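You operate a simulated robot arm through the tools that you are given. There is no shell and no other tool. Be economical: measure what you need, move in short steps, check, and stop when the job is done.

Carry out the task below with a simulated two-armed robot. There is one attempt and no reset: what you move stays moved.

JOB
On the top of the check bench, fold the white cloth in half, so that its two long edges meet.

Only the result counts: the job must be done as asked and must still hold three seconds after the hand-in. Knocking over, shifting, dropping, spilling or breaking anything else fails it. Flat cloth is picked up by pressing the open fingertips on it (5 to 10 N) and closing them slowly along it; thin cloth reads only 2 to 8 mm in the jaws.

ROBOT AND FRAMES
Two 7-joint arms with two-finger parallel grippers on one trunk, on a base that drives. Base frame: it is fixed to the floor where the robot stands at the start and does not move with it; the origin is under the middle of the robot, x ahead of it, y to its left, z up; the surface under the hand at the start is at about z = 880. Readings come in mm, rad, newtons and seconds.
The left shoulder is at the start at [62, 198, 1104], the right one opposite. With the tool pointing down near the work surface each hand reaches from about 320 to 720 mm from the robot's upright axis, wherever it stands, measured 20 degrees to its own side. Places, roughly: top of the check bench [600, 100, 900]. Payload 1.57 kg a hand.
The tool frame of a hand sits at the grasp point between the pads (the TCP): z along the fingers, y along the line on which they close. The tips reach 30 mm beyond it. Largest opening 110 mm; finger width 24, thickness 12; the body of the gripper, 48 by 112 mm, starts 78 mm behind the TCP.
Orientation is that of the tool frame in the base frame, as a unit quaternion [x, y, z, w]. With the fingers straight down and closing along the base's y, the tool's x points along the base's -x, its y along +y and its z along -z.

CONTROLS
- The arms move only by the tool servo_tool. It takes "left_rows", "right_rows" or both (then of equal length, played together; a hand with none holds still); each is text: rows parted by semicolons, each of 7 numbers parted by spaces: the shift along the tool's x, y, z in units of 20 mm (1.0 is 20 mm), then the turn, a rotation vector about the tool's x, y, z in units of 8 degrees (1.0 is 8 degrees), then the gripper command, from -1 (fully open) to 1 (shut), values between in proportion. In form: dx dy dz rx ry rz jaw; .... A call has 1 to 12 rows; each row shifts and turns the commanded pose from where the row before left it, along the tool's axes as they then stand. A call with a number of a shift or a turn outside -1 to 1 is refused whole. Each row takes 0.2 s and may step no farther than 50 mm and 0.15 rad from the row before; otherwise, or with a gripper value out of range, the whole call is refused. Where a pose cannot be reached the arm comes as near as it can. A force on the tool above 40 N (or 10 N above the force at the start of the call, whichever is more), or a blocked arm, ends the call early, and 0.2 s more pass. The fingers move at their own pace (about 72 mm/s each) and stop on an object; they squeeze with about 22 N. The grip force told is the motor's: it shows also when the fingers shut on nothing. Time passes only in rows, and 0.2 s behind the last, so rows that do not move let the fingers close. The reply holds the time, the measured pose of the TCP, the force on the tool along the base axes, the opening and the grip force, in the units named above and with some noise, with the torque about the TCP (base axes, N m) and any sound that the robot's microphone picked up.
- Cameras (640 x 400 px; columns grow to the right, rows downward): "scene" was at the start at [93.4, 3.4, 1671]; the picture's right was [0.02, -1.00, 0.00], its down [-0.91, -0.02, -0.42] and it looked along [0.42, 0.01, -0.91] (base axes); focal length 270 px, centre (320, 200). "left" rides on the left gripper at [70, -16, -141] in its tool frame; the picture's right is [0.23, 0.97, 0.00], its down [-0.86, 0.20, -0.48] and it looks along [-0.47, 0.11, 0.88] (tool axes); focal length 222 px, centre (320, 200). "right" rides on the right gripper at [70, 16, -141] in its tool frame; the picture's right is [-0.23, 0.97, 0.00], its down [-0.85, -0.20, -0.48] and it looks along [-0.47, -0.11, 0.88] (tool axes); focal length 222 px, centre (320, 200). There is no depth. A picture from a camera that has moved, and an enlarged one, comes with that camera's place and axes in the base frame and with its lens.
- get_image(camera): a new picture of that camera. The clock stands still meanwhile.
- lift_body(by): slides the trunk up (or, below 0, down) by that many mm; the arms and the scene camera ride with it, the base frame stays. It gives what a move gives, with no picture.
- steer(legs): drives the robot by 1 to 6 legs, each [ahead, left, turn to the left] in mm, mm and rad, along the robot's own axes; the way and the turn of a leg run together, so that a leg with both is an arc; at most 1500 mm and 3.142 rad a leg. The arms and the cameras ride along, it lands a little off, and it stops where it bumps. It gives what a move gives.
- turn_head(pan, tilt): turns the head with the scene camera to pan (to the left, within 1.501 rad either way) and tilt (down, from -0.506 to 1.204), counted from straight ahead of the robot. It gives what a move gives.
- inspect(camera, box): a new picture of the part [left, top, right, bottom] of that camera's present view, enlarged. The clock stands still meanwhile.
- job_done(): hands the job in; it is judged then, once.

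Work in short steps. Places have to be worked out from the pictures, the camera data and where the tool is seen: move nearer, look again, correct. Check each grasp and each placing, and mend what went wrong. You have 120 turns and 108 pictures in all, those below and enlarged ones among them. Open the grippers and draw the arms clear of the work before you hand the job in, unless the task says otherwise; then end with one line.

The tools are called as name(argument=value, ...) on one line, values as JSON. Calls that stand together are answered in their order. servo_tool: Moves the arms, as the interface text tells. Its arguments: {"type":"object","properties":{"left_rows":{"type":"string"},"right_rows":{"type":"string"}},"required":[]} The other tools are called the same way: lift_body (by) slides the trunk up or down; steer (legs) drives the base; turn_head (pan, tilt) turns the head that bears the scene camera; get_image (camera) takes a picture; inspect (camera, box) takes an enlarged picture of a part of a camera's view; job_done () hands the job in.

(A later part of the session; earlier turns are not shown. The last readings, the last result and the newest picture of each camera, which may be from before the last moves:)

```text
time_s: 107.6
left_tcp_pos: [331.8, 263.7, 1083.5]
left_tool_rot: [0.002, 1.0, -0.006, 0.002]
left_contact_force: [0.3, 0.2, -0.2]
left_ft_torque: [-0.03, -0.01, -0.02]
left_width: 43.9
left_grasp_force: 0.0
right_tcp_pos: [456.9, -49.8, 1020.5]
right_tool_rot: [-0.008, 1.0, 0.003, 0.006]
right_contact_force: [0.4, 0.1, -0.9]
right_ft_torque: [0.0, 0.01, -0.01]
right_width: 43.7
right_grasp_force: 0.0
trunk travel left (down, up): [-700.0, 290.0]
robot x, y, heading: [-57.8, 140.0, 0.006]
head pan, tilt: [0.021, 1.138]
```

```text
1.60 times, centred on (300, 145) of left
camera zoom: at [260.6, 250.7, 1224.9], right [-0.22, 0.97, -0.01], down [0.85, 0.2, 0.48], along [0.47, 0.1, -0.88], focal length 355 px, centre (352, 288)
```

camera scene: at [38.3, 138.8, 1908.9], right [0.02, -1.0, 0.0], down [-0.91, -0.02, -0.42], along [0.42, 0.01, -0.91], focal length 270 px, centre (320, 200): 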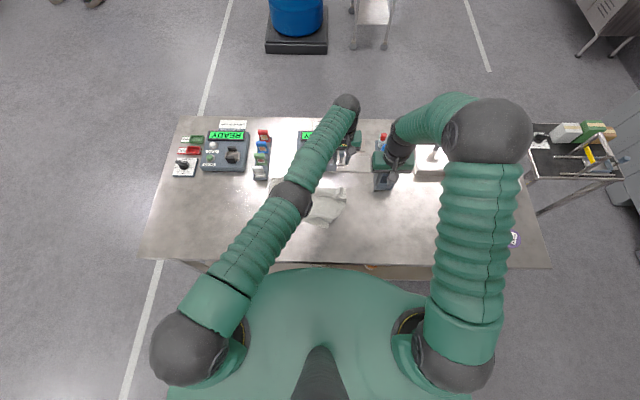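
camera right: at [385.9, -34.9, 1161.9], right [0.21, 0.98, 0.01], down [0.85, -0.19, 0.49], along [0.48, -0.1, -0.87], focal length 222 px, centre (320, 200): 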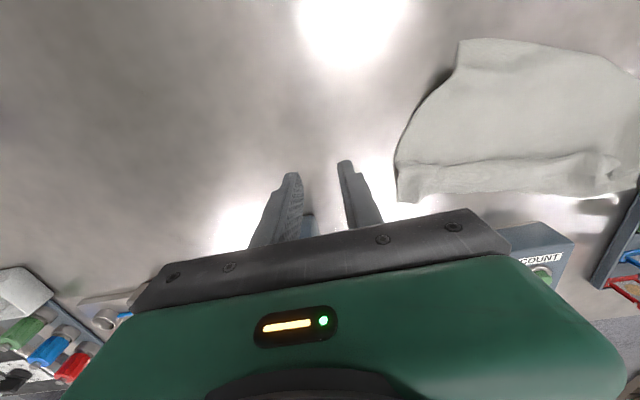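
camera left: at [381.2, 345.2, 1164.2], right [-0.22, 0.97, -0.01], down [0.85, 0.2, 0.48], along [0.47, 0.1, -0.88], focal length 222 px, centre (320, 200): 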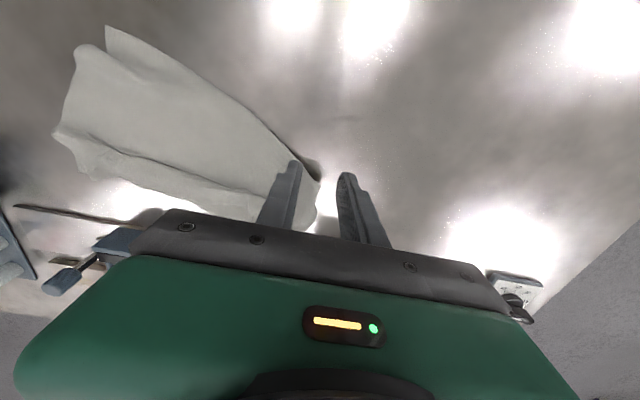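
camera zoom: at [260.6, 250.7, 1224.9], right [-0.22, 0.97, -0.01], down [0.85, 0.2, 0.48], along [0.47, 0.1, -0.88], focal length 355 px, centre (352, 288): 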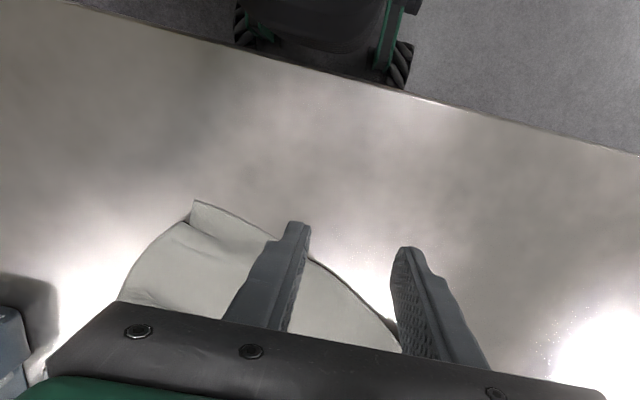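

I'll grip the near long edge by its two ends, right corner (391,113) and left corner (514,365), hang the cloth to straighten it, and lay it down again. I'm moving both hands above those points.

servo_tool(left_rows="-0.93 0.38 -0 0 0 0 0.2;-0.93 0.38 0.3 0 0 0 0.2;-0.93 0.38 0.45 0 0 0 0.2;-0.93 0.38 0.5 0 0 0 0.2;-0.93 0.38 0.5 0 0 0 0.2;-0.93 0.38 0.5 0 0 0 0.2;-0.93 0.38 0.5 0 0 0 0.2;-0.93 0.38 0.5 0 0 0 0.2;-0.93 0.38 0.5 0 0 0 0.2;0 0 0 0 0 0 0.2", right_rows="0.29 1 0.1 0 0 0 0.2;0.29 1 0.1 0 0 0 0.2;0.29 1 0.1 0 0 0 0.2;0.29 1 0.1 0 0 0 0.2;0.29 1 0.1 0 0 0 0.2;0.29 1 0.1 0 0 0 0.2;0.29 1 0.1 0 0 0 0.2;0.29 1 0.1 0 0 0 0.2;0.29 1 0.1 0 0 0 0.2;0 0.3 0 0 0 0 0.2")

servo_tool(left_rows="0 0 0.5 0 0 0.73 0.2;0 0 0.5 0 0 0.73 0.2;0 0 0.5 0 0 0.73 0.2;0 0 0.5 0 0 0.73 0.2;0 0 0.5 0 0 0.73 0.2;0 0 0.5 0 0 0.73 0.2;0 0 0 0 0 0 0.2", right_rows="0 0 0.5 0 0 0.28 0.2;0 0 0.5 0 0 0.28 0.2;0 0 0.5 0 0 0.28 0.2;0 0 0.5 0 0 0.28 0.2;0 0 0.5 0 0 0.28 0.2;0 0 0.5 0 0 0.28 0.2;0 0 0 0 0 0 0.2")

inspect(camera="left", box=[160, 40, 480, 240])

inspect(camera="right", box=[160, 40, 480, 240])

```text
time_s: 109.8
left_tcp_pos: [499.8, 333.0, 1009.0]
left_tool_rot: [0.002, 1.0, -0.007, 0.002]
left_contact_force: [0.0, -0.6, 0.6]
left_ft_torque: [-0.02, -0.02, 0.02]
left_width: 44.3
left_grasp_force: 0.1
right_tcp_pos: [401.2, 136.7, 1004.6]
right_tool_rot: [-0.008, 1.0, 0.002, 0.006]
right_contact_force: [-0.1, -0.2, 0.0]
right_ft_torque: [0.0, -0.01, -0.01]
right_width: 43.9
right_grasp_force: 0.0
trunk travel left (down, up): [-700.0, 290.0]
robot x, y, heading: [-57.1, 138.4, 0.003]
head pan, tilt: [0.021, 1.138]
```

```text
time_s: 111.4
left_tcp_pos: [499.6, 331.1, 948.8]
left_tool_rot: [0.303, 0.953, -0.006, 0.005]
left_contact_force: [0.1, 0.2, -0.4]
left_ft_torque: [-0.01, 0.0, 0.01]
left_width: 44.1
left_grasp_force: 0.1
right_tcp_pos: [401.8, 136.2, 943.5]
right_tool_rot: [0.11, 0.994, 0.002, 0.005]
right_contact_force: [-1.0, 0.1, 0.4]
right_ft_torque: [0.0, -0.03, -0.02]
right_width: 44.1
right_grasp_force: 0.1
trunk travel left (down, up): [-700.0, 290.0]
robot x, y, heading: [-56.7, 137.3, 0.006]
head pan, tilt: [0.021, 1.138]
```

```text
2.00 times, centred on (320, 140) of left
camera zoom: at [432.3, 360.4, 1089.6], right [0.38, 0.93, -0.01], down [0.81, -0.32, 0.49], along [0.45, -0.19, -0.87], focal length 444 px, centre (320, 320)
```

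zoom: 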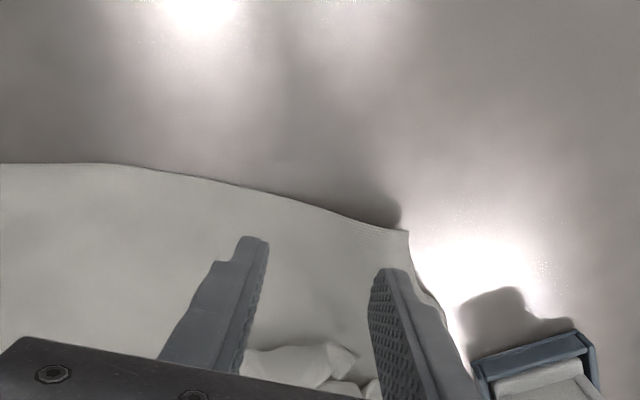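

```text
2.00 times, centred on (320, 140) of right
camera zoom: at [336.7, 166.6, 1085.4], right [0.43, 0.9, 0.01], down [0.79, -0.38, 0.49], along [0.44, -0.2, -0.87], focal length 444 px, centre (320, 320)
```

zoom: 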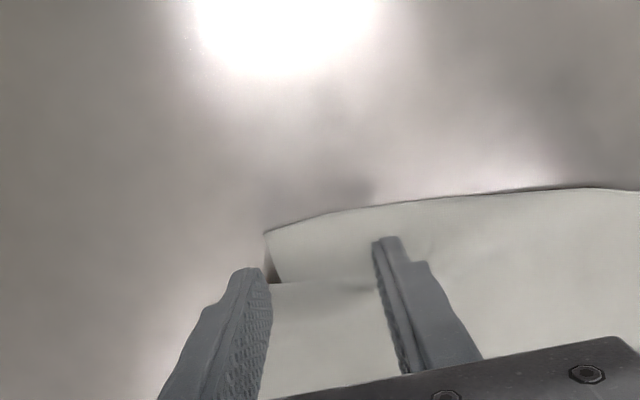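

Both corners are now clear: left (509,371), right (386,116). I'll shift slightly to pinch 33–35 mm in from each corner and 7–8 mm inside the edge, and descend.

servo_tool(left_rows="0.4 0.14 0.4 0 0 0 0.2;0 0 0.4 0 0 0 0.2;0 0 0.4 0 0 0 0.2;0 0 0.3 0 0 0 0.2;0 0 0.15 0 0 0 0.2;0 0 0 0 0 0 0.2", right_rows="0.27 0.5 0.4 0 0 0 0.2;0 0 0.4 0 0 0 0.2;0 0 0.3 0 0 0 0.2;0 0 0.2 0 0 0 0.2;0 0 0.15 0 0 0 0.2;0 0 0 0 0 0 0.2")

```text
time_s: 112.8
left_tcp_pos: [494.6, 336.8, 915.2]
left_tool_rot: [0.303, 0.953, -0.006, 0.005]
left_contact_force: [-0.3, 0.6, -0.5]
left_ft_torque: [0.03, 0.03, 0.04]
left_width: 44.3
left_grasp_force: 0.1
right_tcp_pos: [400.2, 146.2, 912.4]
right_tool_rot: [0.11, 0.994, 0.002, 0.004]
right_contact_force: [-1.1, 0.3, -0.1]
right_ft_torque: [0.0, 0.03, -0.03]
right_width: 44.1
right_grasp_force: 0.1
trunk travel left (down, up): [-700.0, 290.0]
robot x, y, heading: [-61.1, 140.6, 0.003]
head pan, tilt: [0.021, 1.138]
```

servo_tool(left_rows="0 0 0.15 0 0 0 0.2;0 0 0.1 0 0 0 0.2;0 0 0 0 0 0 0.2", right_rows="0 0 0.12 0 0 0 0.2;0 0 0 0 0 0 0.2;0 0 0 0 0 0 0.2")

```text
time_s: 113.6
left_tcp_pos: [494.0, 336.0, 913.0]
left_tool_rot: [0.303, 0.953, -0.006, 0.006]
left_contact_force: [1.1, 0.1, 17.5]
left_ft_torque: [0.4, -0.3, 0.02]
left_width: 45.1
left_grasp_force: 0.6
right_tcp_pos: [398.2, 147.1, 912.4]
right_tool_rot: [0.109, 0.994, 0.003, 0.006]
right_contact_force: [-0.1, 0.2, -0.2]
right_ft_torque: [0.0, -0.03, -0.01]
right_width: 43.9
right_grasp_force: 0.1
trunk travel left (down, up): [-700.0, 290.0]
robot x, y, heading: [-55.9, 137.6, 0.005]
head pan, tilt: [0.021, 1.138]
```

Left is at 17 N and right isn't touching yet; I'll adjust both.

servo_tool(left_rows="0 0 -0.06 0 0 0 0.2;0 0 0 0 0 0 0.2;0 0 0 0 0 0 0.2", right_rows="0 0 0.1 0 0 0 0.2;0 0 0.06 0 0 0 0.2;0 0 0 0 0 0 0.2")

```text
time_s: 114.5
left_tcp_pos: [492.4, 335.5, 912.8]
left_tool_rot: [0.302, 0.953, -0.006, 0.004]
left_contact_force: [-0.3, 0.8, 6.5]
left_ft_torque: [0.1, -0.02, 0.01]
left_width: 43.6
left_grasp_force: 0.1
right_tcp_pos: [399.8, 148.0, 911.9]
right_tool_rot: [0.109, 0.994, 0.005, 0.008]
right_contact_force: [-3.2, -0.5, 22.2]
right_ft_torque: [-0.56, 0.18, -0.07]
right_width: 44.4
right_grasp_force: 0.5
trunk travel left (down, up): [-700.0, 290.0]
robot x, y, heading: [-57.9, 137.7, 0.003]
head pan, tilt: [0.021, 1.138]
stopped in row 3 (right hand): the force on the tool passed its limit at 41 N (the readings are from after the stop); the commanded pose is now the measured one
```

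Left at 6.5 N; the right's command was reset at contact. I'll close slowly now with a touch more press.

servo_tool(left_rows="0 0 0.05 0 0 0 0.27;0 0 0 0 0 0 0.34;0 0 0 0 0 0 0.41;0 0 0 0 0 0 0.49;0 0 0 0 0 0 0.57;0 0 0 0 0 0 0.65;0 0 0 0 0 0 0.73;0 0 0 0 0 0 0.81;0 0 0 0 0 0 0.9;0 0 0 0 0 0 1;0 0 0 0 0 0 1;0 0 0 0 0 0 1", right_rows="0 0 0.03 0 0 0 0.27;0 0 0 0 0 0 0.34;0 0 0 0 0 0 0.41;0 0 0 0 0 0 0.49;0 0 0 0 0 0 0.57;0 0 0 0 0 0 0.65;0 0 0 0 0 0 0.73;0 0 0 0 0 0 0.81;0 0 0 0 0 0 0.9;0 0 0 0 0 0 1;0 0 0 0 0 0 1;0 0 0 0 0 0 1")

```text
time_s: 117.0
left_tcp_pos: [490.1, 334.1, 912.7]
left_tool_rot: [0.302, 0.953, -0.006, 0.005]
left_contact_force: [-7.6, -12.9, 25.6]
left_ft_torque: [-0.36, 0.17, -0.05]
left_width: 5.4
left_grasp_force: 21.9
right_tcp_pos: [397.9, 148.9, 911.1]
right_tool_rot: [0.109, 0.994, 0.005, 0.01]
right_contact_force: [6.8, 15.2, 26.6]
right_ft_torque: [0.41, -0.15, 0.16]
right_width: 2.9
right_grasp_force: 21.8
trunk travel left (down, up): [-700.0, 290.0]
robot x, y, heading: [-54.7, 139.1, 0.003]
head pan, tilt: [0.021, 1.138]
```

Both jaws hold cloth (5.4 and 2.9 mm), taut between the hands. I'll relieve the tension, lift while unwinding the yaw, then square the hands and bring them back and up.

servo_tool(left_rows="0 -0.15 -0.3 0 0 0 1;0 0 -0.7 0 0 -0.73 1;0 0 -0.7 0 0 -0.73 1;0 0 -0.7 0 0 -0.73 1;0 0 -0.7 0 0 -0.73 1;0 0 -0.7 0 0 -0.73 1;0 0 -0.7 0 0 -0.73 1;0 0 0 0 0 0 1", right_rows="0 0.15 -0.3 0 0 0 1;0 0 -0.7 0 0 -0.28 1;0 0 -0.7 0 0 -0.28 1;0 0 -0.7 0 0 -0.28 1;0 0 -0.7 0 0 -0.28 1;0 0 -0.7 0 0 -0.28 1;0 0 -0.7 0 0 -0.28 1;0 0 0 0 0 0 1")

servo_tool(left_rows="0.8 -0.3 -0.3 0 0 0 1;0.8 -0.3 -0.3 0 0 0 1;0.8 -0.3 -0.3 0 0 0 1;0.8 -0.3 -0.3 0 0 0 1;0.8 -0.2 -0.3 0 0 0 1;0.8 -0.2 -0.3 0 0 0 1;0.8 -0.2 -0.3 0 0 0 1;0.8 -0.1 -0.3 0 0 0 1;0.8 -0.1 0 0 0 0 1;0.8 -0.1 0 0 0 0 1;0 0 0 0 0 0 1", right_rows="0.3 -0.3 -0.3 0 0 0 1;0.3 -0.3 -0.3 0 0 0 1;0.3 -0.3 -0.3 0 0 0 1;0.3 -0.3 -0.3 0 0 0 1;0.3 -0.3 -0.3 0 0 0 1;0.3 -0.3 -0.3 0 0 0 1;0.3 -0.3 -0.3 0 0 0 1;0.4 -0.2 -0.3 0 0 0 1;0.4 -0.2 0 0 0 0 1;0.4 -0.2 0 0 0 0 1;0 0 0 0 0 0 1")

```text
time_s: 118.8
left_tcp_pos: [491.3, 333.3, 1000.2]
left_tool_rot: [0.002, 1.0, -0.007, 0.001]
left_contact_force: [-9.7, -18.1, -0.6]
left_ft_torque: [-0.54, 0.31, -0.38]
left_width: 3.3
left_grasp_force: 22.1
right_tcp_pos: [400.5, 151.5, 998.1]
right_tool_rot: [-0.008, 1.0, 0.003, 0.007]
right_contact_force: [9.9, 17.4, -0.2]
right_ft_torque: [0.58, -0.32, 0.14]
right_width: 2.9
right_grasp_force: 22.2
trunk travel left (down, up): [-700.0, 290.0]
robot x, y, heading: [-53.1, 137.0, 0.002]
head pan, tilt: [0.021, 1.138]
```

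```text
time_s: 121.2
left_tcp_pos: [330.9, 292.5, 1049.3]
left_tool_rot: [0.002, 1.0, -0.006, 0.002]
left_contact_force: [0.3, -8.3, -0.2]
left_ft_torque: [-0.27, -0.01, -0.15]
left_width: 2.1
left_grasp_force: 21.6
right_tcp_pos: [332.7, 94.5, 1045.0]
right_tool_rot: [-0.007, 1.0, 0.003, 0.007]
right_contact_force: [-0.6, 9.5, 0.4]
right_ft_torque: [0.26, 0.04, 0.14]
right_width: 3.0
right_grasp_force: 21.8
trunk travel left (down, up): [-700.0, 290.0]
robot x, y, heading: [-60.7, 137.8, 0.004]
head pan, tilt: [0.021, 1.138]
```

Hands are square at x≈331. I'll raise the trunk 170 mm so the cloth hangs free, and look.

lift_body(by=170)

inspect(camera="scene", box=[250, 140, 390, 270])

```text
time_s: 123.2
left_tcp_pos: [330.8, 292.9, 1219.0]
left_tool_rot: [0.001, 1.0, -0.008, 0.002]
left_contact_force: [-1.0, -8.4, -0.5]
left_ft_torque: [-0.26, 0.01, -0.15]
left_width: 2.2
left_grasp_force: 22.6
right_tcp_pos: [333.9, 94.6, 1214.8]
right_tool_rot: [-0.008, 1.0, 0.001, 0.008]
right_contact_force: [0.0, 9.0, 0.3]
right_ft_torque: [0.25, 0.01, 0.19]
right_width: 2.9
right_grasp_force: 21.5
trunk travel left (down, up): [-870.0, 120.0]
robot x, y, heading: [-57.7, 135.6, 0.004]
head pan, tilt: [0.021, 1.138]
```

```text
3.08 times, centred on (320, 205) of scene
camera zoom: at [35.6, 141.4, 1841.0], right [0.02, -1.0, 0.0], down [-0.91, -0.02, -0.42], along [0.42, 0.01, -0.91], focal length 831 px, centre (320, 185)
```

zoom: 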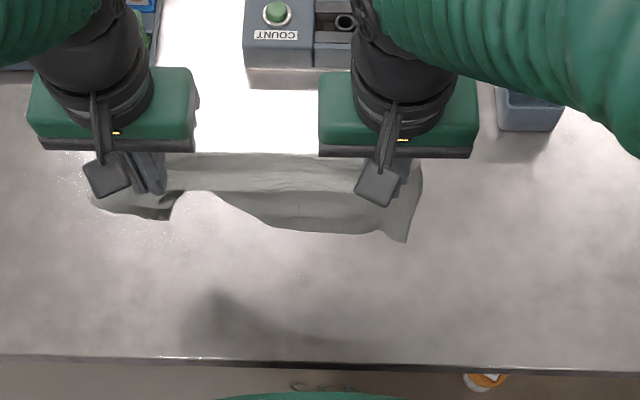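

get_image(camera="left")

get_image(camera="right")

```text
24 pictures are left
camera left: at [260.9, 280.4, 1359.6], right [-0.22, 0.97, -0.01], down [0.85, 0.2, 0.48], along [0.47, 0.1, -0.88], focal length 222 px, centre (320, 200)
```

left: 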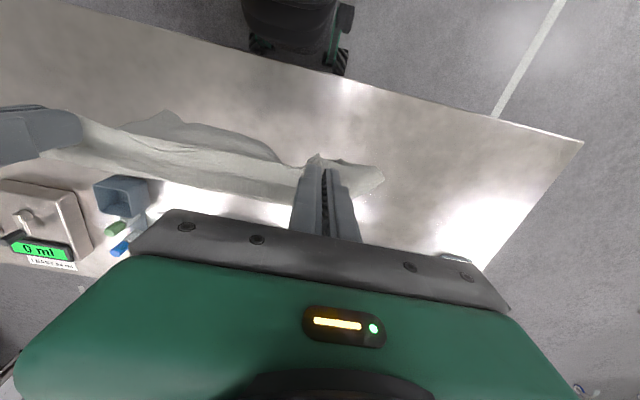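

```text
23 pictures are left
camera right: at [262.1, 108.7, 1356.5], right [0.21, 0.98, 0.01], down [0.85, -0.19, 0.49], along [0.48, -0.1, -0.87], focal length 222 px, centre (320, 200)
```

right: 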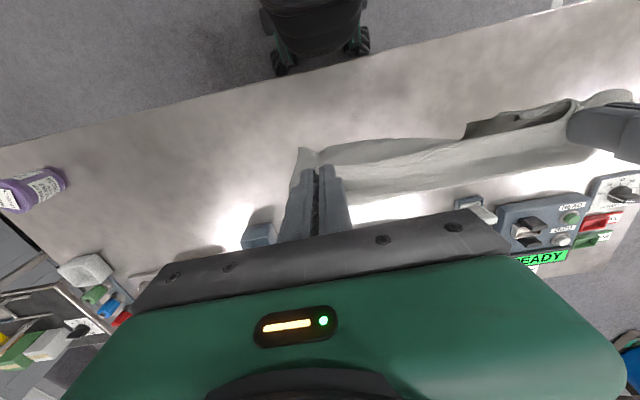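

inspect(camera="scene", box=[266, 186, 350, 226])

inspect(camera="right", box=[270, 70, 640, 220])

```text
7.62 times, centred on (308, 206) of scene
camera zoom: at [35.6, 141.4, 1841.0], right [0.02, -1.0, 0.0], down [-0.91, -0.02, -0.42], along [0.42, 0.01, -0.91], focal length 2059 px, centre (411, 154)
```

zoom: 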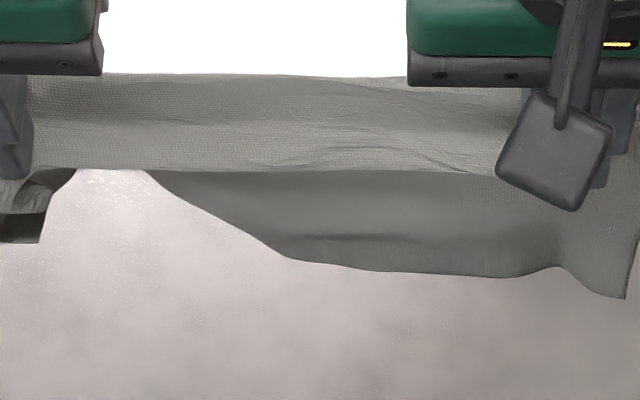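

```text
1.73 times, centred on (455, 145) of right
camera zoom: at [262.1, 108.7, 1356.5], right [0.21, 0.98, 0.01], down [0.85, -0.19, 0.49], along [0.48, -0.1, -0.87], focal length 384 px, centre (86, 295)
```

zoom: 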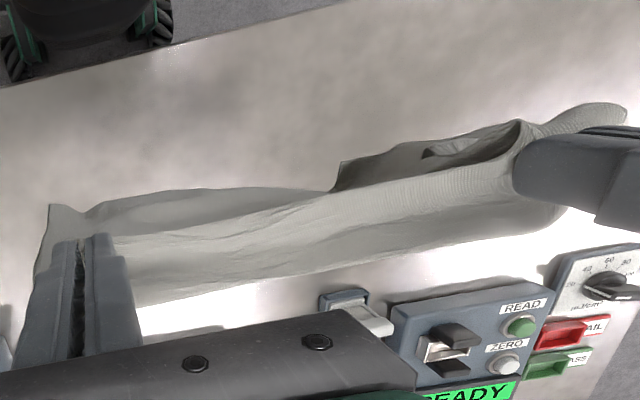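

The cloth now hangs with its left part still tucked: the bottom spans only about 145 mm, so the left "corner" I pinched was a fold. I'll lay it down while backing off so the body spreads away from me, then release the left and drag with the right to unroll the tuck.

steer(legs=[[120, 0, 0]])

lift_body(by=-110)

steer(legs=[[-60, 0, 0]])

lift_body(by=-100)

steer(legs=[[-70, 0, 0]])

lift_body(by=-70)

inspect(camera="scene", box=[240, 110, 400, 240])

```text
time_s: 124.4
left_tcp_pos: [443.2, 290.8, 1220.4]
left_tool_rot: [0.005, 1.0, -0.007, 0.006]
left_contact_force: [-0.9, -9.3, -1.5]
left_ft_torque: [-0.26, 0.01, -0.14]
left_width: 2.1
left_grasp_force: 21.9
right_tcp_pos: [445.1, 91.9, 1219.4]
right_tool_rot: [-0.005, 1.0, 0.002, 0.01]
right_contact_force: [-1.3, 9.0, -0.6]
right_ft_torque: [0.26, -0.06, 0.2]
right_width: 2.9
right_grasp_force: 22.2
trunk travel left (down, up): [-870.0, 120.0]
robot x, y, heading: [64.7, 138.4, -0.005]
head pan, tilt: [0.021, 1.138]
```

```text
time_s: 125.8
left_tcp_pos: [450.3, 290.8, 1108.3]
left_tool_rot: [0.004, 1.0, -0.006, 0.003]
left_contact_force: [-0.1, -8.4, 0.1]
left_ft_torque: [-0.25, -0.01, -0.15]
left_width: 2.1
left_grasp_force: 22.0
right_tcp_pos: [451.7, 92.3, 1106.3]
right_tool_rot: [-0.006, 1.0, 0.002, 0.007]
right_contact_force: [0.0, 8.1, -0.5]
right_ft_torque: [0.28, 0.03, 0.17]
right_width: 3.0
right_grasp_force: 22.0
trunk travel left (down, up): [-760.0, 230.0]
robot x, y, heading: [58.0, 140.3, -0.002]
head pan, tilt: [0.021, 1.138]
```

```text
time_s: 126.8
left_tcp_pos: [400.9, 290.6, 1103.5]
left_tool_rot: [0.004, 1.0, -0.006, -0.002]
left_contact_force: [0.4, -9.0, -0.4]
left_ft_torque: [-0.27, 0.03, -0.15]
left_width: 2.2
left_grasp_force: 22.6
right_tcp_pos: [401.7, 92.6, 1101.8]
right_tool_rot: [-0.006, 1.0, 0.003, 0.002]
right_contact_force: [1.3, 9.2, -0.7]
right_ft_torque: [0.28, 0.04, 0.12]
right_width: 2.9
right_grasp_force: 22.8
trunk travel left (down, up): [-760.0, 230.0]
robot x, y, heading: [1.6, 139.2, -0.007]
head pan, tilt: [0.021, 1.138]
```

```text
time_s: 128.1
left_tcp_pos: [388.9, 291.4, 1009.1]
left_tool_rot: [0.005, 1.0, -0.007, 0.002]
left_contact_force: [0.4, -8.0, -0.3]
left_ft_torque: [-0.25, 0.04, -0.13]
left_width: 2.3
left_grasp_force: 21.5
right_tcp_pos: [390.6, 92.9, 1005.6]
right_tool_rot: [-0.005, 1.0, 0.002, 0.008]
right_contact_force: [0.1, 8.8, 0.7]
right_ft_torque: [0.25, 0.0, 0.23]
right_width: 2.8
right_grasp_force: 21.7
trunk travel left (down, up): [-660.0, 330.0]
robot x, y, heading: [-2.1, 142.6, 0.001]
head pan, tilt: [0.021, 1.138]
```

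```text
time_s: 129.1
left_tcp_pos: [323.7, 290.6, 1006.8]
left_tool_rot: [0.005, 1.0, -0.006, 0.0]
left_contact_force: [-0.1, -9.4, 0.3]
left_ft_torque: [-0.28, 0.02, -0.15]
left_width: 2.2
left_grasp_force: 22.1
right_tcp_pos: [324.5, 92.3, 1003.6]
right_tool_rot: [-0.004, 1.0, 0.003, 0.006]
right_contact_force: [-0.9, 8.2, -0.3]
right_ft_torque: [0.27, 0.02, 0.21]
right_width: 3.2
right_grasp_force: 22.5
trunk travel left (down, up): [-660.0, 330.0]
robot x, y, heading: [-69.5, 134.9, -0.001]
head pan, tilt: [0.021, 1.138]
```

```text
time_s: 130.2
left_tcp_pos: [318.3, 290.3, 937.4]
left_tool_rot: [0.004, 1.0, -0.007, 0.003]
left_contact_force: [-0.2, -8.4, -0.1]
left_ft_torque: [-0.23, -0.02, -0.17]
left_width: 2.3
left_grasp_force: 21.6
right_tcp_pos: [321.4, 92.7, 936.5]
right_tool_rot: [-0.004, 1.0, 0.003, 0.008]
right_contact_force: [0.0, 8.8, 0.4]
right_ft_torque: [0.27, -0.01, 0.2]
right_width: 2.8
right_grasp_force: 21.7
trunk travel left (down, up): [-590.0, 400.0]
robot x, y, heading: [-70.5, 139.8, -0.001]
head pan, tilt: [0.021, 1.138]
```

```text
3.08 times, centred on (320, 175) of scene
camera zoom: at [24.9, 141.0, 1561.0], right [0.02, -1.0, 0.0], down [-0.91, -0.02, -0.42], along [0.42, 0.01, -0.91], focal length 831 px, centre (320, 277)
```

zoom: 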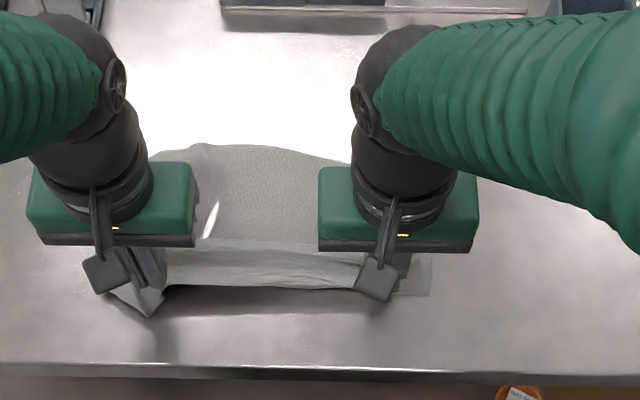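

The body is laid forward, but part is still tucked under on the left. I'll release the left hand, raise it clear, and drag the right corner to the right along the bench to pull the tuck out.

servo_tool(left_rows="0 -0.2 0.5 0 0 0 1;0 0 0.3 0 0 0 1;0 0 0 0 0 0 0.6;0 0 0 0 0 0 0;0 0 0 0 0 0 0;0 0 -1 0 0 0 0;0 0 -1 0 0 0 0;0 0 -1 0 0 0 0;0 0.5 -1 0 0 0 0;0 1 -1 0 0 0 0;0 1 -1 0 0 0 0;0 1 0 0 0 0 0", right_rows="0 0 0.2 0 0 0 1;0 0 0 0 0 0 1;0 0 0 0 0 0 1;0 0 0 0 0 0 1;0 0 0 0 0 0 1;0 -0.5 0 0 0 0 1;0 -0.7 0 0 0 0 1;0 -0.7 0 0 0 0 1;0 -0.7 0 0 0 0 1;0 -0.7 0 0 0 0 1;0 -0.7 0 0 0 0 1;0 -0.7 0 0 0 0 1")

servo_tool(right_rows="0 -0.7 0 0 0 0 1;0 -0.7 0 0 0 0 1;0 -0.7 0 0 0 0 1;0 -0.7 0 0 0 0 1;0 -0.7 0 0 0 0 1;0 0 0 0 0 0 1")

inspect(camera="scene", box=[240, 110, 400, 240])

```text
time_s: 132.8
left_tcp_pos: [319.1, 359.6, 1042.2]
left_tool_rot: [0.006, 1.0, -0.007, 0.003]
left_contact_force: [-0.3, 0.0, -0.6]
left_ft_torque: [0.0, 0.0, -0.03]
left_width: 55.2
left_grasp_force: 0.1
right_tcp_pos: [319.5, 0.9, 933.6]
right_tool_rot: [-0.003, 1.0, 0.003, 0.008]
right_contact_force: [0.8, 0.0, -0.2]
right_ft_torque: [0.01, 0.01, 0.01]
right_width: 2.6
right_grasp_force: 21.9
trunk travel left (down, up): [-590.0, 400.0]
robot x, y, heading: [-67.8, 140.2, 0.002]
head pan, tilt: [0.021, 1.138]
```

```text
time_s: 134.2
left_tcp_pos: [318.1, 358.5, 1041.7]
left_tool_rot: [0.005, 1.0, -0.007, 0.002]
left_contact_force: [-1.3, -0.1, 0.4]
left_ft_torque: [-0.02, 0.02, 0.0]
left_width: 54.9
left_grasp_force: 0.2
right_tcp_pos: [321.0, -71.4, 931.9]
right_tool_rot: [-0.004, 1.0, 0.003, 0.009]
right_contact_force: [0.3, 0.1, -0.6]
right_ft_torque: [0.02, 0.0, -0.02]
right_width: 2.7
right_grasp_force: 22.0
trunk travel left (down, up): [-590.0, 400.0]
robot x, y, heading: [-70.8, 137.5, -0.005]
head pan, tilt: [0.021, 1.138]
```

```text
3.08 times, centred on (320, 175) of scene
camera zoom: at [23.3, 140.6, 1561.1], right [0.02, -1.0, 0.0], down [-0.91, -0.02, -0.42], along [0.42, 0.01, -0.91], focal length 831 px, centre (320, 277)
```

zoom: 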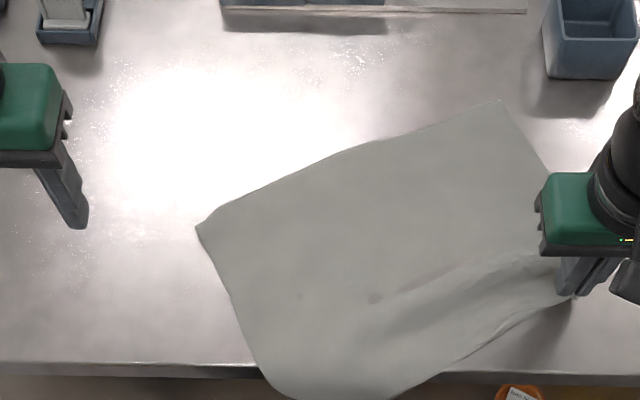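

Excellent: the cloth is now flat, with its far long edge from (385,263) to (534,-27), though the near-left corner hangs over the bench edge. I'll release the right, then position both hands above the two ends of the far edge.

servo_tool(left_rows="0 0 0 0 0 0 0.2;0 0 0 0 0 0 0.2;0 0 0 0 0 0 0.2;-0.4 -0.7 0 0 0 0 0.2;-0.4 -0.7 0 0 0 0 0.2;-0.4 -0.7 0 0 0 0 0.2;-0.4 -0.7 0 0 0 0 0.2;-0.4 -0.7 0 0 0 0 0.2;-0.4 -0.7 0 0 0 0 0.2;-0.4 -0.7 0 0 0 0 0.2;-0.5 -0.8 0 0 0 0 0.2;-0.5 -0.8 0 0 0 0 0.2", right_rows="0 0 0 0 0 0 0.5;0 0 0 0 0 0 0;0 0 0 0 0 0 0;0 0 -1 0 0 0 0;0 0 -1 0 0 0 0.2;0 0 -1 0 0 0 0.2;0 0 -1 0 0 0 0.2;-0.5 0 -0.5 0 0 0 0.2;-1 0 0 0 0 0 0.2;-1 0.5 0 0 0 0 0.2;-1 0.5 0 0 0 0 0.2;-1 0.5 0 0 0 0 0.2")

servo_tool(left_rows="0 0 0 0 0 0 0.2;0 0 0 0 0 0 0.2;0 0 0 0 0 0 0.2;0 0 0 0 0 0 0.2;0 0 0 0 0 0 0.2;0 0 0.5 0 0 -0.85 0.2;0 0 1 0 0 -0.85 0.2;0 0 1 0 0 -0.85 0.2;0 0 1 0 0 -0.85 0.2;0 0 0 0 0 0 0.2", right_rows="-1 0.5 0 0 0 0 0.2;-1 0.5 0 0 0 0 0.2;-1 0.5 0 0 0 0 0.2;-1 0.3 0 0 0 0 0.2;-1 0.25 0 0 0 0 0.2;0 0 0.5 0 0 -0.85 0.2;0 0 1 0 0 -0.85 0.2;0 0 1 0 0 -0.85 0.2;0 0 1 0 0 -0.85 0.2;0 0 0 0 0 0 0.2")

get_image(camera="left")

get_image(camera="right")

```text
time_s: 136.8
left_tcp_pos: [392.8, 225.3, 1041.4]
left_tool_rot: [0.004, 1.0, -0.006, 0.003]
left_contact_force: [0.4, -0.3, -0.6]
left_ft_torque: [-0.03, -0.01, 0.01]
left_width: 44.0
left_grasp_force: 0.1
right_tcp_pos: [411.2, -42.2, 1024.5]
right_tool_rot: [-0.004, 1.0, 0.003, 0.008]
right_contact_force: [0.2, 0.9, 0.5]
right_ft_torque: [0.01, 0.04, 0.01]
right_width: 43.9
right_grasp_force: 0.2
trunk travel left (down, up): [-590.0, 400.0]
robot x, y, heading: [-70.3, 137.6, -0.003]
head pan, tilt: [0.021, 1.138]
```

```text
time_s: 139.0
left_tcp_pos: [394.6, 225.0, 973.1]
left_tool_rot: [-0.231, 0.973, -0.007, 0.002]
left_contact_force: [-0.2, -0.4, -0.5]
left_ft_torque: [0.02, 0.04, 0.02]
left_width: 44.2
left_grasp_force: 0.1
right_tcp_pos: [507.9, 1.4, 954.2]
right_tool_rot: [-0.24, 0.971, 0.001, 0.01]
right_contact_force: [-0.2, -0.1, 0.5]
right_ft_torque: [0.03, -0.01, 0.01]
right_width: 44.2
right_grasp_force: 0.0
trunk travel left (down, up): [-590.0, 400.0]
robot x, y, heading: [-65.2, 141.1, -0.004]
head pan, tilt: [0.021, 1.138]
```

```text
18 pictures are left
camera left: at [337.5, 182.1, 1115.6], right [-0.64, 0.77, -0.01], down [0.67, 0.57, 0.48], along [0.37, 0.3, -0.88], focal length 222 px, centre (320, 200)
```

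left: 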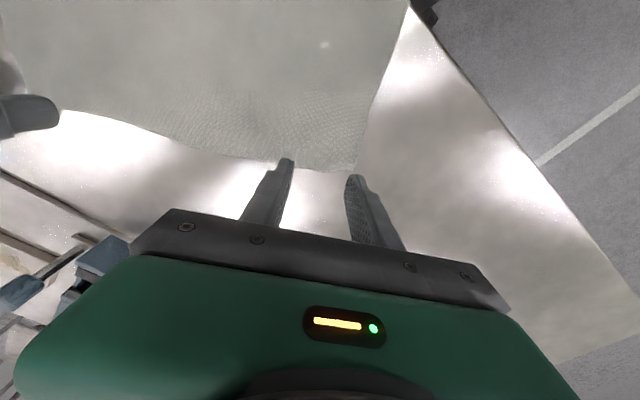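

```text
17 pictures are left
camera right: at [437.6, -18.2, 1095.2], right [-0.25, 0.97, 0.0], down [0.84, 0.22, 0.49], along [0.48, 0.13, -0.87], focal length 222 px, centre (320, 200)
```

right: 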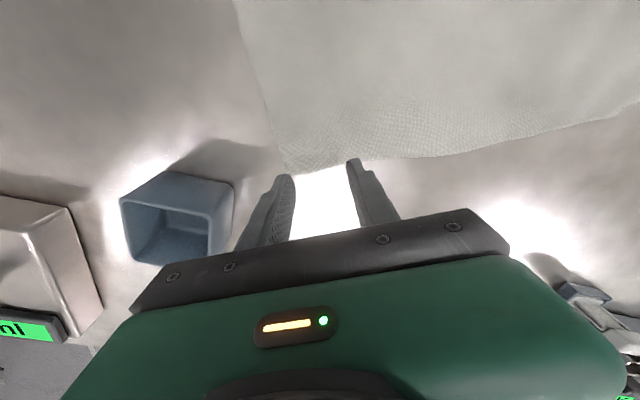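

Both hands are within 10 mm of the planned pinch points. I'll make small corrections and descend to near contact.

servo_tool(left_rows="-0.09 0.5 0.7 0 0 0 0.2;0 0 0.7 0 0 0 0.2;0 0 0.7 0 0 0 0.2;0 0 0.5 0 0 0 0.2;0 0 0.25 0 0 0 0.2;0 0 0 0 0 0 0.2", right_rows="-0.15 -0.25 0.5 0 0 0 0.2;0 0 0.5 0 0 0 0.2;0 0 0.4 0 0 0 0.2;0 0 0.3 0 0 0 0.2;0 0 0.2 0 0 0 0.2;0 0 0 0 0 0 0.2")

servo_tool(left_rows="0 0 0.1 0 0 0 0.2;0 0 0 0 0 0 0.2", right_rows="0 0 0.1 0 0 0 0.2;0 0 0 0 0 0 0.2")

```text
time_s: 140.4
left_tcp_pos: [389.4, 235.3, 915.9]
left_tool_rot: [-0.231, 0.973, -0.007, 0.002]
left_contact_force: [-0.4, 0.2, 0.1]
left_ft_torque: [-0.02, 0.02, 0.02]
left_width: 44.1
left_grasp_force: 0.1
right_tcp_pos: [516.1, -3.1, 916.6]
right_tool_rot: [-0.239, 0.971, 0.002, 0.009]
right_contact_force: [-0.1, 0.2, 0.6]
right_ft_torque: [0.01, 0.04, 0.0]
right_width: 44.0
right_grasp_force: 0.1
trunk travel left (down, up): [-590.0, 400.0]
robot x, y, heading: [-69.2, 137.3, -0.003]
head pan, tilt: [0.021, 1.138]
```

```text
time_s: 141.0
left_tcp_pos: [390.4, 235.3, 914.7]
left_tool_rot: [-0.231, 0.973, -0.007, 0.001]
left_contact_force: [-0.1, -0.7, -0.1]
left_ft_torque: [-0.02, 0.02, -0.02]
left_width: 44.3
left_grasp_force: 0.1
right_tcp_pos: [515.7, -2.5, 914.0]
right_tool_rot: [-0.24, 0.971, 0.001, 0.009]
right_contact_force: [-0.4, 0.0, 0.5]
right_ft_torque: [0.0, 0.02, -0.01]
right_width: 44.0
right_grasp_force: 0.0
trunk travel left (down, up): [-590.0, 400.0]
robot x, y, heading: [-70.2, 139.4, -0.001]
head pan, tilt: [0.021, 1.138]
```

servo_tool(left_rows="0 0 0.12 0 0 0 0.2;0 0 0.06 0 0 0 0.2;0 0 0 0 0 0 0.2", right_rows="0 0 0.1 0 0 0 0.2;0 0 0.06 0 0 0 0.2;0 0 0 0 0 0 0.2")

```text
time_s: 141.8
left_tcp_pos: [390.9, 234.1, 912.2]
left_tool_rot: [-0.231, 0.973, -0.008, 0.002]
left_contact_force: [0.6, 1.5, 10.9]
left_ft_torque: [0.24, 0.11, -0.05]
left_width: 44.4
left_grasp_force: 0.3
right_tcp_pos: [514.6, -2.5, 913.4]
right_tool_rot: [-0.239, 0.971, 0.001, 0.01]
right_contact_force: [-0.5, 0.1, 0.4]
right_ft_torque: [-0.01, -0.01, 0.02]
right_width: 44.1
right_grasp_force: 0.0
trunk travel left (down, up): [-590.0, 400.0]
robot x, y, heading: [-66.8, 144.7, -0.003]
head pan, tilt: [0.021, 1.138]
```

Left is at 11 N, which is good. Right needs a couple more millimetres.

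servo_tool(left_rows="0 0 0 0 0 0 0.2;0 0 0 0 0 0 0.2", right_rows="0 0 0.12 0 0 0 0.2;0 0 0 0 0 0 0.2")

```text
time_s: 142.4
left_tcp_pos: [389.8, 233.5, 911.7]
left_tool_rot: [-0.232, 0.973, -0.007, 0.002]
left_contact_force: [1.4, -0.2, 9.6]
left_ft_torque: [0.2, 0.09, -0.06]
left_width: 43.5
left_grasp_force: 0.0
right_tcp_pos: [513.5, -1.4, 912.2]
right_tool_rot: [-0.239, 0.971, 0.001, 0.011]
right_contact_force: [2.4, 0.0, 13.4]
right_ft_torque: [0.14, 0.13, -0.02]
right_width: 43.6
right_grasp_force: 0.0
trunk travel left (down, up): [-590.0, 400.0]
robot x, y, heading: [-70.9, 136.7, -0.003]
head pan, tilt: [0.021, 1.138]
```

Both press at about 10–13 N. I'll close slowly.

servo_tool(left_rows="0 0 0.02 0 0 0 0.27;0 0 0 0 0 0 0.34;0 0 0 0 0 0 0.41;0 0 0 0 0 0 0.49;0 0 0 0 0 0 0.57;0 0 0 0 0 0 0.65;0 0 0 0 0 0 0.73;0 0 0 0 0 0 0.81;0 0 0 0 0 0 0.9;0 0 0 0 0 0 1;0 0 0 0 0 0 1;0 0 0 0 0 0 1", right_rows="0 0 0 0 0 0 0.27;0 0 0 0 0 0 0.34;0 0 0 0 0 0 0.41;0 0 0 0 0 0 0.49;0 0 0 0 0 0 0.57;0 0 0 0 0 0 0.65;0 0 0 0 0 0 0.73;0 0 0 0 0 0 0.81;0 0 0 0 0 0 0.9;0 0 0 0 0 0 1;0 0 0 0 0 0 1;0 0 0 0 0 0 1")

```text
time_s: 145.0
left_tcp_pos: [388.0, 236.0, 911.2]
left_tool_rot: [-0.231, 0.973, -0.008, 0.002]
left_contact_force: [0.0, 0.1, 3.7]
left_ft_torque: [-0.03, 0.01, 0.02]
left_width: 0.0
left_grasp_force: 21.6
right_tcp_pos: [511.9, -1.4, 911.6]
right_tool_rot: [-0.24, 0.971, 0.0, 0.011]
right_contact_force: [-1.0, 1.8, 23.7]
right_ft_torque: [0.0, 0.29, -0.01]
right_width: 2.5
right_grasp_force: 21.7
trunk travel left (down, up): [-590.0, 400.0]
robot x, y, heading: [-70.7, 140.8, -0.007]
head pan, tilt: [0.021, 1.138]
```

Right holds 2.5 mm; left slipped. I'll regrasp with the left, 15 mm further in along the edge and 4 mm deeper, pressing a bit harder.

servo_tool(left_rows="0 0 -0.5 0 0 0 0.9;0.2 -0.75 -0.1 0 0 0 0.2;0 0 0 0 0 0 0.2;0 0 0.4 0 0 0 0.2;0 0 0.2 0 0 0 0.2;0 0 0.05 0 0 0 0.2;0 0 0 0 0 0 0.2", right_rows="0 0 -0.1 0 0 0 1;0 0 0 0 0 0 1;0 0 0 0 0 0 1;0 0 0 0 0 0 1;0 0 0 0 0 0 1;0 0 0 0 0 0 1;0 0 0 0 0 0 1")

```text
time_s: 146.6
left_tcp_pos: [393.3, 219.4, 911.6]
left_tool_rot: [-0.231, 0.973, -0.008, 0.003]
left_contact_force: [0.5, 1.0, 20.4]
left_ft_torque: [0.38, 0.26, -0.03]
left_width: 43.6
left_grasp_force: 0.2
right_tcp_pos: [513.7, -1.5, 912.9]
right_tool_rot: [-0.238, 0.971, 0.001, 0.01]
right_contact_force: [-0.4, 0.4, 0.3]
right_ft_torque: [-0.01, -0.01, 0.02]
right_width: 2.7
right_grasp_force: 21.6
trunk travel left (down, up): [-590.0, 400.0]
robot x, y, heading: [-72.5, 140.2, -0.002]
head pan, tilt: [0.021, 1.138]
```

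servo_tool(left_rows="0 0 -0.04 0 0 0 0.27;0 0 0 0 0 0 0.34;0 0 0 0 0 0 0.41;0 0 0 0 0 0 0.49;0 0 0 0 0 0 0.57;0 0 0 0 0 0 0.65;0 0 0 0 0 0 0.73;0 0 0 0 0 0 0.81;0 0 0 0 0 0 0.9;0 0 0 0 0 0 1;0 0 0 0 0 0 1;0 0 0 0 0 0 1")

```text
time_s: 149.2
left_tcp_pos: [393.9, 218.3, 911.4]
left_tool_rot: [-0.231, 0.973, -0.008, 0.003]
left_contact_force: [2.5, -8.6, 18.1]
left_ft_torque: [-0.31, -0.28, -0.09]
left_width: 6.6
left_grasp_force: 21.7
right_tcp_pos: [514.0, -2.0, 912.3]
right_tool_rot: [-0.239, 0.971, 0.002, 0.01]
right_contact_force: [-3.0, 8.3, 0.0]
right_ft_torque: [0.21, 0.14, -0.03]
right_width: 2.4
right_grasp_force: 21.8
trunk travel left (down, up): [-590.0, 400.0]
robot x, y, heading: [-68.9, 135.6, -0.004]
head pan, tilt: [0.021, 1.138]
```

Both hold (6.6 and 2.4 mm) with 251 mm between the hands. I'll lift, unwind the yaw, square the hands at x≈400, then raise the trunk until the cloth hangs clear.

servo_tool(left_rows="0 -0.05 -0.8 0 0 0.85 1;0 0 -0.8 0 0 0.85 1;0 0 -0.8 0 0 0.85 1;0 0 -0.8 0 0 0.85 1;-0.04 0 -0.5 0 0 0 1;-0.04 0 -0.5 0 0 0 1;-0.04 0.1 -0.5 0 0 0 1;-0.04 0.1 -0.5 0 0 0 1;-0.04 0.1 -0.5 0 0 0 1;-0.04 0.15 -0.5 0 0 0 1;-0.04 0.15 -0.5 0 0 0 1;-0.04 0.15 -0.5 0 0 0 1", right_rows="0 0.05 -0.8 0 0 0.87 1;0 0 -0.8 0 0 0.87 1;0 0 -0.8 0 0 0.87 1;0 0 -0.8 0 0 0.87 1;0.71 0 -0.5 0 0 0 1;0.71 0 -0.5 0 0 0 1;0.71 -0.1 -0.5 0 0 0 1;0.71 -0.1 -0.5 0 0 0 1;0.71 -0.1 -0.5 0 0 0 1;0.71 -0.1 -0.5 0 0 0 1;0.71 -0.1 -0.5 0 0 0 1;0.71 -0.1 -0.5 0 0 0 1")

lift_body(by=170)

inspect(camera="scene", box=[240, 130, 400, 260])

```text
time_s: 151.8
left_tcp_pos: [400.2, 235.1, 1054.7]
left_tool_rot: [0.005, 1.0, -0.007, 0.003]
left_contact_force: [0.0, -2.2, -0.3]
left_ft_torque: [-0.1, -0.01, 0.0]
left_width: 2.1
left_grasp_force: 22.2
right_tcp_pos: [396.6, -13.1, 1050.9]
right_tool_rot: [0.002, 1.0, 0.003, 0.01]
right_contact_force: [0.3, 1.8, -0.3]
right_ft_torque: [0.04, -0.02, 0.02]
right_width: 2.4
right_grasp_force: 21.9
trunk travel left (down, up): [-590.0, 400.0]
robot x, y, heading: [-69.4, 141.1, -0.001]
head pan, tilt: [0.021, 1.138]
```

```text
time_s: 153.7
left_tcp_pos: [401.8, 234.4, 1223.3]
left_tool_rot: [0.004, 1.0, -0.007, 0.003]
left_contact_force: [-0.2, -2.8, 0.6]
left_ft_torque: [-0.08, 0.0, -0.05]
left_width: 2.0
left_grasp_force: 21.8
right_tcp_pos: [399.0, -13.8, 1221.0]
right_tool_rot: [0.001, 1.0, 0.003, 0.008]
right_contact_force: [0.3, 3.2, -0.2]
right_ft_torque: [0.06, 0.02, 0.04]
right_width: 2.5
right_grasp_force: 22.0
trunk travel left (down, up): [-760.0, 230.0]
robot x, y, heading: [-66.8, 139.2, -0.002]
head pan, tilt: [0.021, 1.138]
```

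```text
3.08 times, centred on (320, 195) of scene
camera zoom: at [24.4, 140.2, 1731.0], right [0.02, -1.0, 0.0], down [-0.91, -0.02, -0.42], along [0.42, 0.01, -0.91], focal length 831 px, centre (320, 215)
```

zoom: 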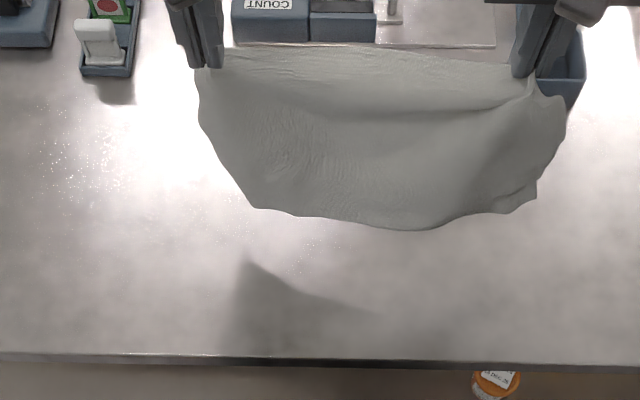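

The cloth now hangs as a clean, symmetric curtain with its lower edge about 50 mm above the bench. I'll move it forward so the lower edge lands near x≈540, touch down, then lay the lower half toward me on a diagonal.

steer(legs=[[70, 0, 0]])

servo_tool(left_rows="-0.6 0 0 0 0 0 1;-0.6 0 0 0 0 0 1;-0.6 0 0 0 0 0 1;-0.6 0 0 0 0 0 1;-0.6 0 0 0 0 0 1;-0.6 0 0 0 0 0 1;0 0 0 0 0 0 1;0 0 0 0 0 0 1;0 0 0 0 0 0 1;0 0 0 0 0 0 1", right_rows="-0.6 0 0 0 0 0 1;-0.6 0 0 0 0 0 1;-0.6 0 0 0 0 0 1;-0.6 0 0 0 0 0 1;-0.6 0 0 0 0 0 1;-0.6 0 0 0 0 0 1;0 0 0 0 0 0 1;0 0 0 0 0 0 1;0 0 0 0 0 0 1;0 0 0 0 0 0 1")

lift_body(by=-60)

inspect(camera="scene", box=[240, 110, 400, 240])

```text
time_s: 154.8
left_tcp_pos: [457.6, 233.7, 1229.8]
left_tool_rot: [0.005, 1.0, -0.007, 0.007]
left_contact_force: [-0.6, -1.9, 1.1]
left_ft_torque: [-0.07, -0.03, -0.05]
left_width: 1.5
left_grasp_force: 21.5
right_tcp_pos: [456.4, -13.5, 1225.9]
right_tool_rot: [0.001, 1.0, 0.004, 0.013]
right_contact_force: [-0.1, 1.3, 0.2]
right_ft_torque: [0.09, -0.04, 0.0]
right_width: 2.7
right_grasp_force: 22.2
trunk travel left (down, up): [-760.0, 230.0]
robot x, y, heading: [-2.0, 140.2, -0.002]
head pan, tilt: [0.021, 1.138]
```

```text
time_s: 156.9
left_tcp_pos: [542.7, 232.6, 1224.4]
left_tool_rot: [0.005, 1.0, -0.007, 0.003]
left_contact_force: [-0.4, -0.9, -0.2]
left_ft_torque: [-0.08, 0.01, -0.03]
left_width: 2.1
left_grasp_force: 21.8
right_tcp_pos: [541.1, -15.6, 1222.9]
right_tool_rot: [0.001, 1.0, 0.003, 0.009]
right_contact_force: [1.3, 1.4, -0.8]
right_ft_torque: [0.07, 0.01, 0.02]
right_width: 2.5
right_grasp_force: 22.1
trunk travel left (down, up): [-760.0, 230.0]
robot x, y, heading: [-2.1, 138.2, -0.002]
head pan, tilt: [0.021, 1.138]
```

```text
time_s: 157.9
left_tcp_pos: [542.3, 233.5, 1164.2]
left_tool_rot: [0.005, 1.0, -0.007, 0.003]
left_contact_force: [-0.1, -2.6, 0.3]
left_ft_torque: [-0.05, 0.01, -0.03]
left_width: 1.8
left_grasp_force: 21.6
right_tcp_pos: [538.8, -14.6, 1164.8]
right_tool_rot: [0.002, 1.0, 0.002, 0.009]
right_contact_force: [0.6, 2.6, 0.5]
right_ft_torque: [0.01, 0.01, 0.04]
right_width: 2.6
right_grasp_force: 21.8
trunk travel left (down, up): [-700.0, 290.0]
robot x, y, heading: [-0.2, 141.3, -0.003]
head pan, tilt: [0.021, 1.138]
```

```text
3.08 times, centred on (320, 175) of scene
camera zoom: at [93.9, 139.9, 1671.0], right [0.02, -1.0, 0.0], down [-0.91, -0.02, -0.42], along [0.42, 0.01, -0.91], focal length 831 px, centre (320, 277)
```

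zoom: 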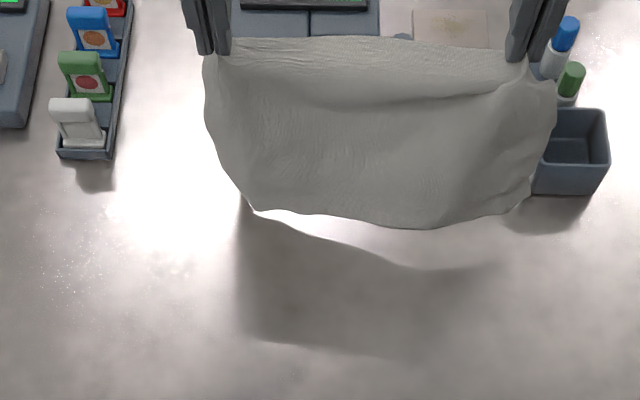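

The cloth's lower-right corner is right beside the blue container. I'll raise slightly, shift the robot 45 mm left and 20 mm back, and lower again.

lift_body(by=25)

steer(legs=[[-20, 45, 0]])

servo_tool(left_rows="0 0 0 0 0 0 1;0 0 0 0 0 0 1;0 0 0 0 0 0 1;0 0 0 0 0 0 1;0 0 0 0 0 0 1", right_rows="0 0 0 0 0 0 1;0 0 0 0 0 0 1;0 0 0 0 0 0 1;0 0 0 0 0 0 1;0 0 0 0 0 0 1")

lift_body(by=-45)

```text
time_s: 158.7
left_tcp_pos: [541.6, 232.8, 1188.2]
left_tool_rot: [0.005, 1.0, -0.007, 0.003]
left_contact_force: [-0.5, -1.8, 0.3]
left_ft_torque: [-0.06, 0.0, -0.04]
left_width: 1.6
left_grasp_force: 21.7
right_tcp_pos: [539.8, -15.4, 1188.0]
right_tool_rot: [0.001, 1.0, 0.004, 0.01]
right_contact_force: [-1.4, 1.7, 0.2]
right_ft_torque: [0.04, -0.03, 0.08]
right_width: 2.9
right_grasp_force: 21.8
trunk travel left (down, up): [-725.0, 265.0]
robot x, y, heading: [1.2, 137.9, -0.002]
head pan, tilt: [0.021, 1.138]
```

```text
time_s: 159.6
left_tcp_pos: [526.6, 258.4, 1187.9]
left_tool_rot: [0.007, 1.0, 0.001, 0.001]
left_contact_force: [-0.6, -3.5, -0.9]
left_ft_torque: [0.02, 0.02, 0.0]
left_width: 1.8
left_grasp_force: 22.4
right_tcp_pos: [525.7, 10.3, 1183.1]
right_tool_rot: [0.004, 1.0, 0.01, 0.006]
right_contact_force: [0.1, 0.7, -0.1]
right_ft_torque: [0.14, 0.03, 0.06]
right_width: 2.9
right_grasp_force: 21.9
trunk travel left (down, up): [-725.0, 265.0]
robot x, y, heading: [-22.5, 182.3, -0.004]
head pan, tilt: [0.021, 1.138]
```

```text
time_s: 160.8
left_tcp_pos: [521.4, 269.3, 1189.9]
left_tool_rot: [0.007, 1.0, -0.006, 0.004]
left_contact_force: [0.0, -1.6, 0.1]
left_ft_torque: [-0.08, 0.02, -0.07]
left_width: 1.5
left_grasp_force: 22.2
right_tcp_pos: [519.9, 21.8, 1188.7]
right_tool_rot: [0.003, 1.0, 0.006, 0.01]
right_contact_force: [0.3, 1.7, -0.9]
right_ft_torque: [0.03, 0.02, 0.04]
right_width: 2.5
right_grasp_force: 22.0
trunk travel left (down, up): [-725.0, 265.0]
robot x, y, heading: [-17.8, 184.0, -0.003]
head pan, tilt: [0.021, 1.138]
```

```text
time_s: 161.7
left_tcp_pos: [520.3, 271.0, 1145.8]
left_tool_rot: [0.006, 1.0, -0.006, 0.004]
left_contact_force: [0.5, -1.5, -0.3]
left_ft_torque: [-0.07, 0.0, -0.02]
left_width: 1.8
left_grasp_force: 22.5
right_tcp_pos: [518.6, 24.9, 1144.1]
right_tool_rot: [0.003, 1.0, 0.004, 0.01]
right_contact_force: [-0.3, 2.7, -0.8]
right_ft_torque: [0.03, -0.02, 0.07]
right_width: 3.0
right_grasp_force: 22.1
trunk travel left (down, up): [-680.0, 310.0]
robot x, y, heading: [-18.4, 179.6, 0.001]
head pan, tilt: [0.021, 1.138]
```

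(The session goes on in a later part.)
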